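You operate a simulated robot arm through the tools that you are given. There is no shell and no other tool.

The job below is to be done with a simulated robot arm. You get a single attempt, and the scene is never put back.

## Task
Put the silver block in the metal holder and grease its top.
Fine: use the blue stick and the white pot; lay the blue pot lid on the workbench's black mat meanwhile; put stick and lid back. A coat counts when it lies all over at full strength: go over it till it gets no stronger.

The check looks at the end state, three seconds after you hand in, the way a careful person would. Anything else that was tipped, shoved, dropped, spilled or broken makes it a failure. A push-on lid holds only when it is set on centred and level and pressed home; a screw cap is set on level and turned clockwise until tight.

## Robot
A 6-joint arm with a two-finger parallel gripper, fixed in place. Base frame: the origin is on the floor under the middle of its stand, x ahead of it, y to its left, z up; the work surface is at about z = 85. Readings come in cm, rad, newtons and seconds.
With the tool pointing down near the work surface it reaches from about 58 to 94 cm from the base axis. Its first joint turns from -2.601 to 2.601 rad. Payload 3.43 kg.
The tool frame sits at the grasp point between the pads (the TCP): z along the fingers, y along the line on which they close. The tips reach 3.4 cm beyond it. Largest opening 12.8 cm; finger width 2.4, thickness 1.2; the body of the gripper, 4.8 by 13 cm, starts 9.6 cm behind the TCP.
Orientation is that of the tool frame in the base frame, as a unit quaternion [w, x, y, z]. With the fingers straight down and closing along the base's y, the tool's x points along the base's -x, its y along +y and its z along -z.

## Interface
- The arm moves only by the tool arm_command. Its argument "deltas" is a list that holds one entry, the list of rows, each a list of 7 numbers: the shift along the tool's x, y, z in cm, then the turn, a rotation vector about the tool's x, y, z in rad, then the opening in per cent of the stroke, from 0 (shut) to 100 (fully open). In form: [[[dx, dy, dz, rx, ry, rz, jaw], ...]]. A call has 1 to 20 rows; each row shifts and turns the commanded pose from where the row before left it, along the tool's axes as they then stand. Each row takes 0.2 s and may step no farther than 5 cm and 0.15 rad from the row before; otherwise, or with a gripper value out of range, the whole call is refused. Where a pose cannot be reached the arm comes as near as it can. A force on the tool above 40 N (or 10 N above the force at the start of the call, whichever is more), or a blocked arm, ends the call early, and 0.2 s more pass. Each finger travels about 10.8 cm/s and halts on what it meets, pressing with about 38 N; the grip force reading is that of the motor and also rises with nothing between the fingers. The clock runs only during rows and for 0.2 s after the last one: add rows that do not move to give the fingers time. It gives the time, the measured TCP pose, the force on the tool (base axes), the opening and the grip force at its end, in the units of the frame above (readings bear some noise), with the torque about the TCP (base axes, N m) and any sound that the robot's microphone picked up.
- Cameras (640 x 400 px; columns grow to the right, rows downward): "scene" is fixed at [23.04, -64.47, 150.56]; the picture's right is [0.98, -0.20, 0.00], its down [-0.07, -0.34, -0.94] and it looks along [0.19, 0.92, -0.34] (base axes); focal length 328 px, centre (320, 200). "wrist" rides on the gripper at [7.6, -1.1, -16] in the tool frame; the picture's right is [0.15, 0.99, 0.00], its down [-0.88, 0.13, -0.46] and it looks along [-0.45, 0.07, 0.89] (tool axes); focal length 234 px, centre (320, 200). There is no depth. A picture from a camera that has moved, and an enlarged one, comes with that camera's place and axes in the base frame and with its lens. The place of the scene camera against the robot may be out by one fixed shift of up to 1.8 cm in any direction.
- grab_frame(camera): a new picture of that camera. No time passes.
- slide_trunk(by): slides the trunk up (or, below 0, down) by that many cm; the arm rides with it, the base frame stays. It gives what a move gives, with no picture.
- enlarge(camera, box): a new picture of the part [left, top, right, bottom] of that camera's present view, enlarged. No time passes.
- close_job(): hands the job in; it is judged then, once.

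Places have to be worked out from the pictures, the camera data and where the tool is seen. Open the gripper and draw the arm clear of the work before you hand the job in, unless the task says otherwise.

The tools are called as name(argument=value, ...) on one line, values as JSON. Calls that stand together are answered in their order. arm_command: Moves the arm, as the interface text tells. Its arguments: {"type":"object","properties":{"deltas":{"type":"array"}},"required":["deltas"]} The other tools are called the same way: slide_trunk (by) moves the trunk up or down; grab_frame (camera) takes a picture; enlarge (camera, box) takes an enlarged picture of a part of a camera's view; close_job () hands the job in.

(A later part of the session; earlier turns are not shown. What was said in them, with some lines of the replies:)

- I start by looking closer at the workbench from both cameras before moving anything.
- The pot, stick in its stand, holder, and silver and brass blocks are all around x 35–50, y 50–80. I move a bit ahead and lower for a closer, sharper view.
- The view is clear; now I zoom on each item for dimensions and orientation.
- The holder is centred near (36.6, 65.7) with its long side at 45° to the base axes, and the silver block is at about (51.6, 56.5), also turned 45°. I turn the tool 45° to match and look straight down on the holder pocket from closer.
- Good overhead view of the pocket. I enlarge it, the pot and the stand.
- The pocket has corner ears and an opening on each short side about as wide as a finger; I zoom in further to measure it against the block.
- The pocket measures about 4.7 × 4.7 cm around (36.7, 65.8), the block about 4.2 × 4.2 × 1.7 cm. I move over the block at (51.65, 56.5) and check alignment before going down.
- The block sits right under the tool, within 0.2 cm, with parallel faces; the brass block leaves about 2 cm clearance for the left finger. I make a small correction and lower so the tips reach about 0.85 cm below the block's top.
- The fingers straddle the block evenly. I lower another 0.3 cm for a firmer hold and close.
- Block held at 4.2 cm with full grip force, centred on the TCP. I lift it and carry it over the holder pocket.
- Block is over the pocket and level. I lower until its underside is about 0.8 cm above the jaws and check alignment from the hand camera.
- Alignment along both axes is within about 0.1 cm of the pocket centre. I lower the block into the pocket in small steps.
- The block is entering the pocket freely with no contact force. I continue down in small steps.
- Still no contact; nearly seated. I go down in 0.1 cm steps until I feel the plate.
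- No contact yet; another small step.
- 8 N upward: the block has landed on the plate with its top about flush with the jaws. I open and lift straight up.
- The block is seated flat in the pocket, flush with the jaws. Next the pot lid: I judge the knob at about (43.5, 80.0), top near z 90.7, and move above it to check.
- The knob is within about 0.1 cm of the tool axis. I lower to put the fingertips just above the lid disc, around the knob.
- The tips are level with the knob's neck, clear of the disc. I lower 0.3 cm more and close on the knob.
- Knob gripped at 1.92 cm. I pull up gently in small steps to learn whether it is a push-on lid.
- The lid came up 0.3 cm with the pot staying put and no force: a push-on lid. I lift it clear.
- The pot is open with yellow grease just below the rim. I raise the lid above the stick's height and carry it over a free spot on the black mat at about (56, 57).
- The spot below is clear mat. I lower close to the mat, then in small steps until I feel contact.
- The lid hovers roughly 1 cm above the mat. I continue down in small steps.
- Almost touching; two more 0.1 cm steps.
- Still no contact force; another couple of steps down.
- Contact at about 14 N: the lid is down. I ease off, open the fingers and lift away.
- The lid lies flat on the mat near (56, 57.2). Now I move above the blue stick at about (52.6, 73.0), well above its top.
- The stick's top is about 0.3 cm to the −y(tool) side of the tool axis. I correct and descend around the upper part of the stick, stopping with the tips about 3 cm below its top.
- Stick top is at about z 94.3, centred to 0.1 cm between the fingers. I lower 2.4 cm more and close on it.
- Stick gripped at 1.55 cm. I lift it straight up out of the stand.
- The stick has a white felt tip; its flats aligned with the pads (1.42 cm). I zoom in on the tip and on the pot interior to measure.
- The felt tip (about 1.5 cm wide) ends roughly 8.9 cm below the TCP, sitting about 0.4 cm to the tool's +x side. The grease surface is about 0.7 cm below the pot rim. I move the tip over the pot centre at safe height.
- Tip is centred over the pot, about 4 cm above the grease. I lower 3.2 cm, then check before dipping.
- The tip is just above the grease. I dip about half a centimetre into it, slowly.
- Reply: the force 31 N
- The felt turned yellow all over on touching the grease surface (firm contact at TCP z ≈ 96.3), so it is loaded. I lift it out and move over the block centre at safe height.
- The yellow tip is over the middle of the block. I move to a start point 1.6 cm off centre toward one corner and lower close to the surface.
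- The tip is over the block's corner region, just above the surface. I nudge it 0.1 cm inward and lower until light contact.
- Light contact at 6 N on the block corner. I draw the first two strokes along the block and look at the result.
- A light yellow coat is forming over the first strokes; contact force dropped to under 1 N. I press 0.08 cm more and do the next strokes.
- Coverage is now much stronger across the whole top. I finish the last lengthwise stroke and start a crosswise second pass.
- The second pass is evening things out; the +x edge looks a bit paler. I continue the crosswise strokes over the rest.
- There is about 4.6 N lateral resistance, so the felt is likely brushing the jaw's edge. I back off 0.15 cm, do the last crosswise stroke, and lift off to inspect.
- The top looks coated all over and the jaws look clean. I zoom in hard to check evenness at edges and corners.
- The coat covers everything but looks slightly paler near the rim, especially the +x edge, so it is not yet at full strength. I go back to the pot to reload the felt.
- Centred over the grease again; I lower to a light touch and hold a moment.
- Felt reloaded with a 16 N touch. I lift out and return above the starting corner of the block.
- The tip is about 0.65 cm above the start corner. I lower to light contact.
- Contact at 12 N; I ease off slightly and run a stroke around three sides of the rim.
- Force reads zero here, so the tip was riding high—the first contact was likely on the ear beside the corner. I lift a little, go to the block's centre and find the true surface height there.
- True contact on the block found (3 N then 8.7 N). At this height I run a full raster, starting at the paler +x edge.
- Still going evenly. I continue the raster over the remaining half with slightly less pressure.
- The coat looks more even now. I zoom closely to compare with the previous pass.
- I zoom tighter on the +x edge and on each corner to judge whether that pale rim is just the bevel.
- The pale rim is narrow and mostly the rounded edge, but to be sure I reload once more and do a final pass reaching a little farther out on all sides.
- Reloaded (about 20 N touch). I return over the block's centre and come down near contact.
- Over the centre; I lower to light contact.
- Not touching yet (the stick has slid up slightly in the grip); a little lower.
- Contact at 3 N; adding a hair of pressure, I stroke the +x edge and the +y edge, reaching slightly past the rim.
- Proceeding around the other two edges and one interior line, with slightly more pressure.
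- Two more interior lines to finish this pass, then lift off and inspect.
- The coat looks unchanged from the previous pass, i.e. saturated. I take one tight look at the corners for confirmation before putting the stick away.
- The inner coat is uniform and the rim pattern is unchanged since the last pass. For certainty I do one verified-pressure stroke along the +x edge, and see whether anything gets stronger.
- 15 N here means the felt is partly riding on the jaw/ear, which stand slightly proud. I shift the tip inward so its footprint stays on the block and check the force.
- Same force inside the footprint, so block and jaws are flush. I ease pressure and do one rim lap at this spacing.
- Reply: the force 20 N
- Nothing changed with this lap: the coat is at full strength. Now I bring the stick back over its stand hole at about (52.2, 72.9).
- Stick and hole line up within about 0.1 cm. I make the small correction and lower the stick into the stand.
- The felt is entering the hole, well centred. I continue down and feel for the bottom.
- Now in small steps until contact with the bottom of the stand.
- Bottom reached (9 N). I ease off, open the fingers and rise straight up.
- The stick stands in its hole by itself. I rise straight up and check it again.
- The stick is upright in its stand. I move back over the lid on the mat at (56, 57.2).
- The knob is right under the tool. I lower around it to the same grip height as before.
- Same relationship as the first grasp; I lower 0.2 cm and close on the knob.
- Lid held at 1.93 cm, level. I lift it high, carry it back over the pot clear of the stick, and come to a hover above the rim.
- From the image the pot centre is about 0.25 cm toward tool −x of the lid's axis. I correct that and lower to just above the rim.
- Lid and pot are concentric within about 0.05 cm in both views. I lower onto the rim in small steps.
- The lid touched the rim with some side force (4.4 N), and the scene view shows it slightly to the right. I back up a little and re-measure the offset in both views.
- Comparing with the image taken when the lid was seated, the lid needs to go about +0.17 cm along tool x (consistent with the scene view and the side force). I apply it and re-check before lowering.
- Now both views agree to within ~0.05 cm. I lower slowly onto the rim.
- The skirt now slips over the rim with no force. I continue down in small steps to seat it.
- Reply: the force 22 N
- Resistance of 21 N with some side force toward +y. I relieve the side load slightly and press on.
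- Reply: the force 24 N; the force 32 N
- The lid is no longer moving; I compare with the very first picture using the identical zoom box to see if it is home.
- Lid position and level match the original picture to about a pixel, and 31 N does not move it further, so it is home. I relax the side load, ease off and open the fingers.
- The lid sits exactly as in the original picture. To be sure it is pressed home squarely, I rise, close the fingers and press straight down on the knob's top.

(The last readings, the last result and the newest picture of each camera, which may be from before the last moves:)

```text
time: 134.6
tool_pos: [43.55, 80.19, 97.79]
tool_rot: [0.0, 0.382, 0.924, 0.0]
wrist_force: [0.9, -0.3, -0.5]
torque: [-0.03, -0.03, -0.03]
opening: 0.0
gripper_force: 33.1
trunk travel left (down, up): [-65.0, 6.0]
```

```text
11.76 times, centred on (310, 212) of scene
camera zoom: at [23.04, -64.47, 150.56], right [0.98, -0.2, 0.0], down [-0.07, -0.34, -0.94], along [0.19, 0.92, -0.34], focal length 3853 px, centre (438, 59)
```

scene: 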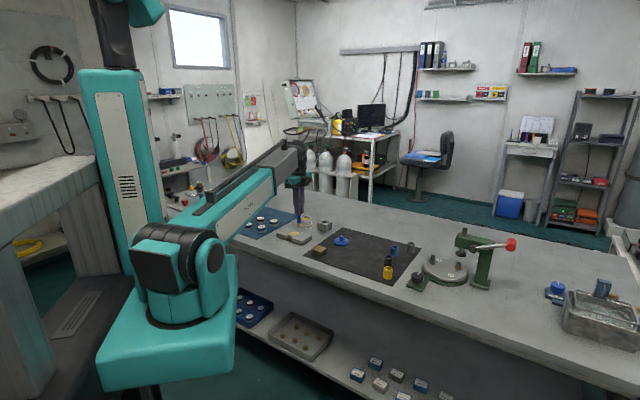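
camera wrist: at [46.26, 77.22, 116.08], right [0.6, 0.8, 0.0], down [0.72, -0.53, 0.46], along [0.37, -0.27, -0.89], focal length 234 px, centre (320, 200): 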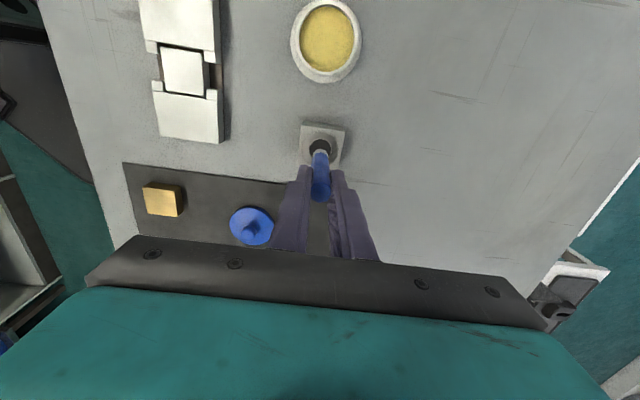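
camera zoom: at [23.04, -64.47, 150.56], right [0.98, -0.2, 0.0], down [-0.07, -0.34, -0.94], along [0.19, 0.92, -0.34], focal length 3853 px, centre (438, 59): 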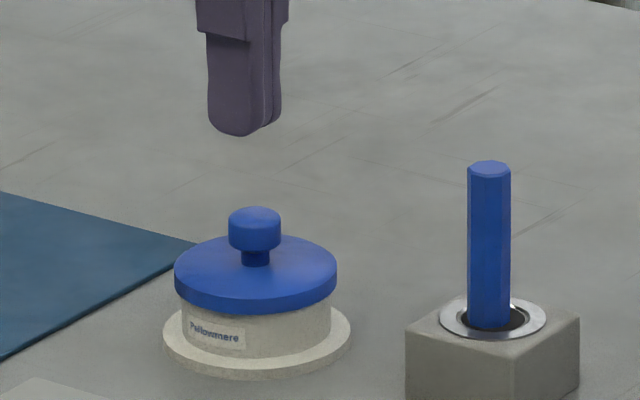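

Closed fingers are above the knob (within ~0.1 cm). I shift slightly and press down gently.

arm_command(deltas=[[[0.1, 0.03, 2, 0, 0, 0, 0], [0, 0, 1.0, 0, 0, 0, 0], [0, 0, 0.2, 0, 0, 0, 0], [0, 0, 0, 0, 0, 0, 0]]])

enlarge(camera="scene", box=[285, 195, 335, 229])

```text
time: 135.6
tool_pos: [43.51, 80.23, 94.59]
tool_rot: [0.0, 0.383, 0.924, 0.0]
wrist_force: [-0.1, 0.4, 0.1]
torque: [0.0, 0.02, 0.0]
opening: 0.0
gripper_force: 33.2
trunk travel left (down, up): [-65.0, 6.0]
```

```text
11.76 times, centred on (310, 212) of scene
camera zoom: at [23.04, -64.47, 150.56], right [0.98, -0.2, 0.0], down [-0.07, -0.34, -0.94], along [0.19, 0.92, -0.34], focal length 3853 px, centre (438, 59)
```

zoom: 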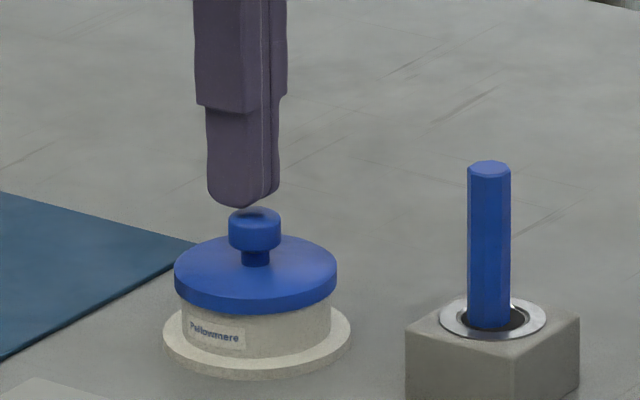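

I check the hand camera before pressing, since the scene view suggests the fingers are slightly left of the knob's centre.

enlarge(camera="wrist", box=[265, 120, 375, 220])

enlarge(camera="scene", box=[295, 203, 319, 223])

```text
4.00 times, centred on (320, 170) of wrist
camera zoom: at [37.26, 84.8, 110.54], right [0.6, 0.8, 0.0], down [0.72, -0.53, 0.46], along [0.37, -0.27, -0.89], focal length 937 px, centre (320, 320)
```

zoom: 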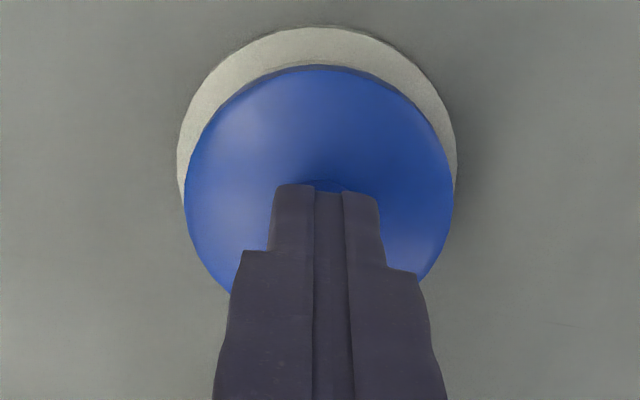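

```text
16.00 times, centred on (307, 213) of scene
camera zoom: at [23.04, -64.47, 150.56], right [0.98, -0.2, 0.0], down [-0.07, -0.34, -0.94], along [0.19, 0.92, -0.34], focal length 5241 px, centre (528, -8)
```

zoom: 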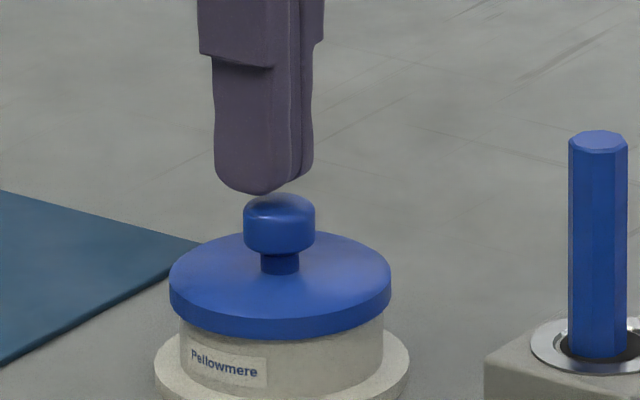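

Both views indicate the knob is about 0.25 cm toward tool −x. I correct that and then press down slowly.

arm_command(deltas=[[[-0.26, 0, 0, 0, 0, 0, 0], [0, 0, 0.2, 0, 0, 0, 0], [0, 0, 0.1, 0, 0, 0, 0], [0, 0, 0, 0, 0, 0, 0]]])

arm_command(deltas=[[[0, 0, 0.1, 0, 0, 0, 0], [0, 0, 0, 0, 0, 0, 0]]])

enlarge(camera="scene", box=[295, 203, 319, 223])

```text
time: 136.6
tool_pos: [43.64, 80.13, 94.24]
tool_rot: [-0.001, 0.383, 0.924, 0.0]
wrist_force: [0.8, 0.5, -0.1]
torque: [0.02, 0.01, 0.01]
opening: 0.0
gripper_force: 32.8
trunk travel left (down, up): [-65.0, 6.0]
```

```text
time: 137.2
tool_pos: [43.61, 80.1, 94.16]
tool_rot: [0.0, 0.383, 0.924, 0.001]
wrist_force: [0.3, 0.2, -0.6]
torque: [0.02, 0.02, -0.02]
opening: 0.02
gripper_force: 33.0
trunk travel left (down, up): [-65.0, 6.0]
```

```text
16.00 times, centred on (307, 213) of scene
camera zoom: at [23.04, -64.47, 150.56], right [0.98, -0.2, 0.0], down [-0.07, -0.34, -0.94], along [0.19, 0.92, -0.34], focal length 5241 px, centre (528, -8)
```

zoom: 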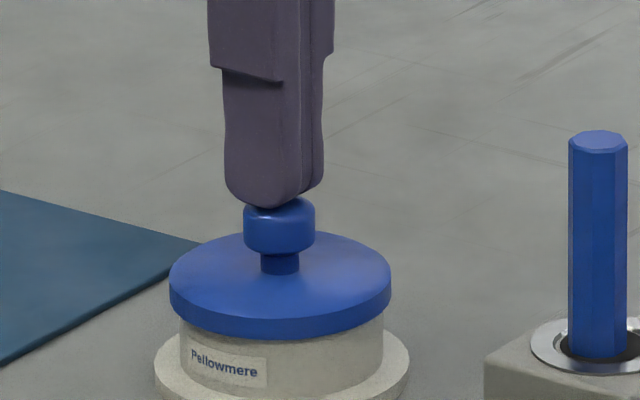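

Better centred over the knob now, still just above it. I continue to contact and press.

arm_command(deltas=[[[0, 0, 0.1, 0, 0, 0, 0], [0, 0, 0.1, 0, 0, 0, 0], [0, 0, 0, 0, 0, 0, 0]]])

arm_command(deltas=[[[0, 0, 0.1, 0, 0, 0, 0], [0, 0, 0.1, 0, 0, 0, 0], [0, 0, 0, 0, 0, 0, 0]]])

enlarge(camera="scene", box=[295, 203, 319, 223])

```text
time: 138.0
tool_pos: [43.71, 80.05, 94.12]
tool_rot: [0.0, 0.382, 0.924, 0.0]
wrist_force: [0.3, 2.1, 4.8]
torque: [0.03, 0.01, -0.03]
opening: 0.02
gripper_force: 33.5
trunk travel left (down, up): [-65.0, 6.0]
```

```text
time: 138.8
tool_pos: [43.68, 80.08, 94.08]
tool_rot: [0.001, 0.383, 0.924, 0.003]
wrist_force: [2.5, 6.4, 19.5]
torque: [0.21, -0.12, 0.02]
opening: 0.0
gripper_force: 33.2
trunk travel left (down, up): [-65.0, 6.0]
```

```text
16.00 times, centred on (307, 213) of scene
camera zoom: at [23.04, -64.47, 150.56], right [0.98, -0.2, 0.0], down [-0.07, -0.34, -0.94], along [0.19, 0.92, -0.34], focal length 5241 px, centre (528, -8)
```

zoom: 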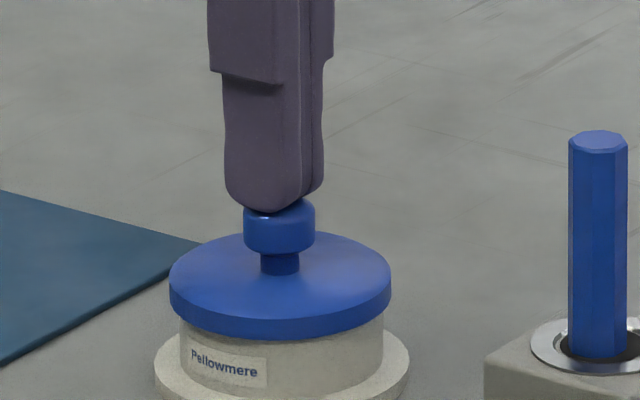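

20 N on the knob and the lid does not budge. One slightly firmer push to about 30 N, then I lift away.

arm_command(deltas=[[[0, 0, 0.08, 0, 0, 0, 0], [0, 0, 0.07, 0, 0, 0, 0], [0, 0, 0, 0, 0, 0, 0]]])

enlarge(camera="scene", box=[295, 203, 319, 223])

```text
time: 139.6
tool_pos: [43.76, 80.23, 94.1]
tool_rot: [0.001, 0.383, 0.924, 0.002]
wrist_force: [3.2, 9.0, 34.6]
torque: [0.31, -0.19, 0.02]
opening: 0.02
gripper_force: 33.4
trunk travel left (down, up): [-65.0, 6.0]
```

```text
16.00 times, centred on (307, 213) of scene
camera zoom: at [23.04, -64.47, 150.56], right [0.98, -0.2, 0.0], down [-0.07, -0.34, -0.94], along [0.19, 0.92, -0.34], focal length 5241 px, centre (528, -8)
```

zoom: 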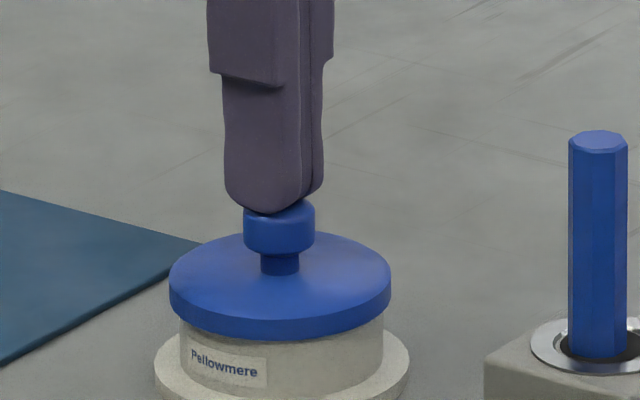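

35 N with no movement: the lid is home. I lift off, retreat up and back, and open the gripper.

arm_command(deltas=[[[0, 0, -0.5, 0, 0, 0, 0], [0, 0, -3, 0, 0, 0, 0], [0, 0, -4, 0, 0, 0, 0], [0, 0, -4, 0, 0, 0, 20], [0.1, -3.5, -2.0, 0, 0, 0, 40], [0.1, -3.5, -2.0, 0, 0, 0, 60], [0.1, -3.5, -2.0, 0, 0, 0, 80], [0.1, -3.5, -2.0, 0, 0, 0, 100], [0.1, -3.5, -2.0, 0, 0, 0, 100], [0.1, -3.5, -2.0, 0, 0, 0, 100], [0.1, -3.5, -2.0, 0, 0, 0, 100], [0, 0, 0, 0, 0, 0, 100]]])

grab_frame(camera="scene")

grab_frame(camera="wrist")

enlarge(camera="scene", box=[260, 200, 350, 260])

```text
time: 142.2
tool_pos: [25.95, 63.16, 119.23]
tool_rot: [-0.001, 0.383, 0.924, 0.0]
wrist_force: [-0.2, 0.2, 0.1]
torque: [0.01, 0.0, 0.04]
opening: 12.76
gripper_force: 0.0
trunk travel left (down, up): [-65.0, 6.0]
```

```text
taken
```

scene: 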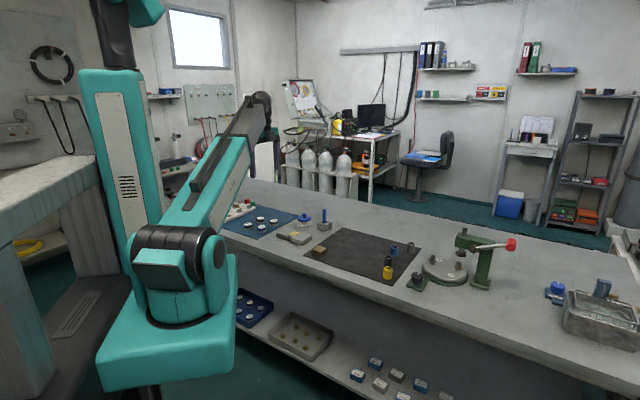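

```text
taken
camera wrist: at [19.8, 67.67, 135.25], right [0.6, 0.8, 0.0], down [0.71, -0.53, 0.46], along [0.37, -0.27, -0.89], focal length 234 px, centre (320, 200)
```

wrist: 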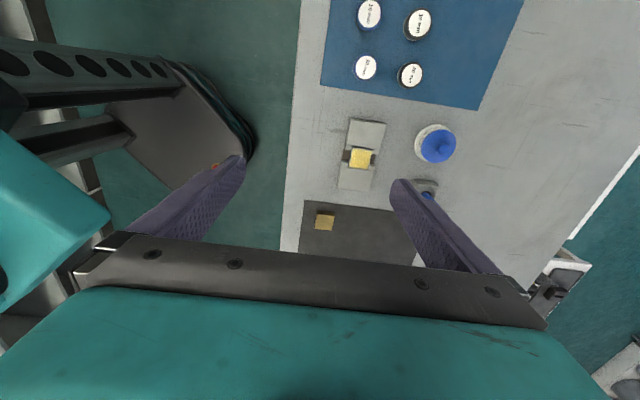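

```text
6.67 times, centred on (305, 230) of scene
camera zoom: at [23.04, -64.47, 150.56], right [0.98, -0.2, 0.0], down [-0.07, -0.34, -0.94], along [0.19, 0.92, -0.34], focal length 2184 px, centre (420, 0)
```

zoom: 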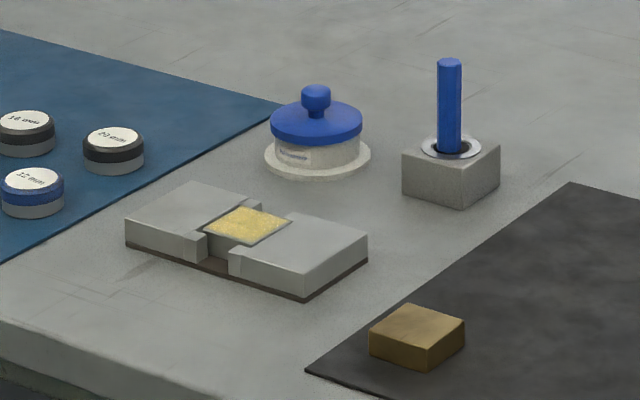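

Everything is back in place: lid seated, stick upright, block in the holder, nothing else displaced. One last close look at the coat and the lid before handing in.

enlarge(camera="wrist", box=[340, 143, 380, 173])

enlarge(camera="scene", box=[290, 205, 340, 237])

enlarge(camera="scene", box=[285, 222, 310, 240])

```text
13.33 times, centred on (360, 158) of wrist
camera zoom: at [19.8, 67.67, 135.25], right [0.6, 0.8, 0.0], down [0.71, -0.53, 0.46], along [0.37, -0.27, -0.89], focal length 3122 px, centre (-213, 760)
```

zoom: 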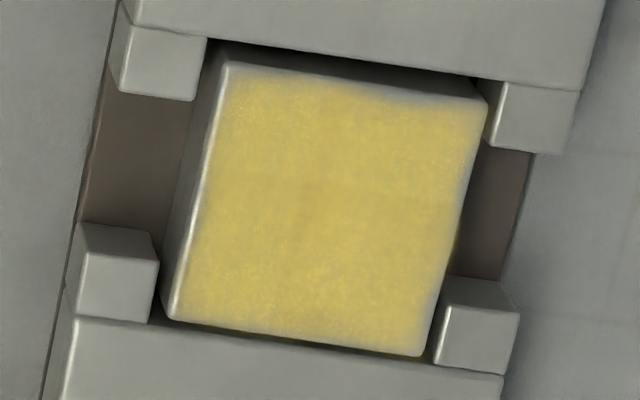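

```text
12.50 times, centred on (315, 221) of scene
camera zoom: at [23.04, -64.47, 150.56], right [0.98, -0.2, 0.0], down [-0.07, -0.34, -0.94], along [0.19, 0.92, -0.34], focal length 4094 px, centre (382, -62)
```

zoom: 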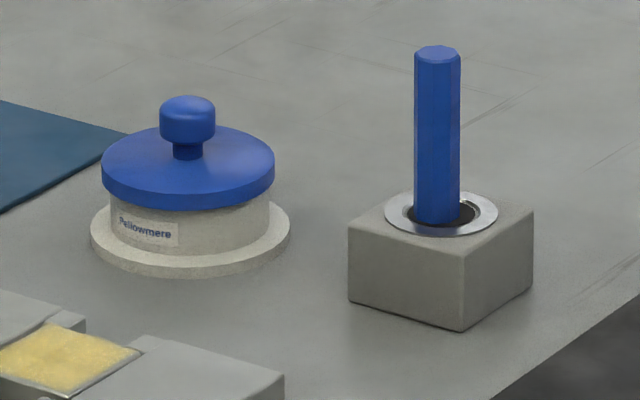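

```text
16.00 times, centred on (298, 231) of scene
camera zoom: at [23.04, -64.47, 150.56], right [0.98, -0.2, 0.0], down [-0.07, -0.34, -0.94], along [0.19, 0.92, -0.34], focal length 5241 px, centre (680, -296)
```

zoom: 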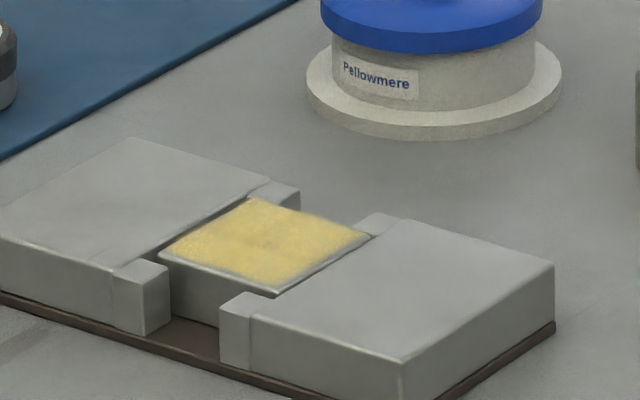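

The coat is even all over the block's top, the lid is seated level and centred as it was at the start, and the stick stands in its stand. The gripper is open and clear of the work, so I hand in.

close_job()

```text
The job is handed in.
```

I handed in the job. The silver block sits in the metal holder with its top greased, and nothing else on the bench appears to have moved.

- **Block:** it rests flat on the holder's plate, with its top level with the jaws.
- **Coat:** I made three passes, dipping the blue stick in the white pot before each. A final lap around the edges changed nothing visible, so I judged the coat to be at full strength. A thin rim at the rounded edges looks paler, most on one side. It did not change with further strokes, so I took it to be the bevel.
- **Lid:** it is back on the pot, level and centred as in the first picture. A 35 N push on the knob did not move it.
- **Stick:** it stands upright in its stand. The felt tip still has grease on it.

The gripper is open and drawn back clear of the bench.
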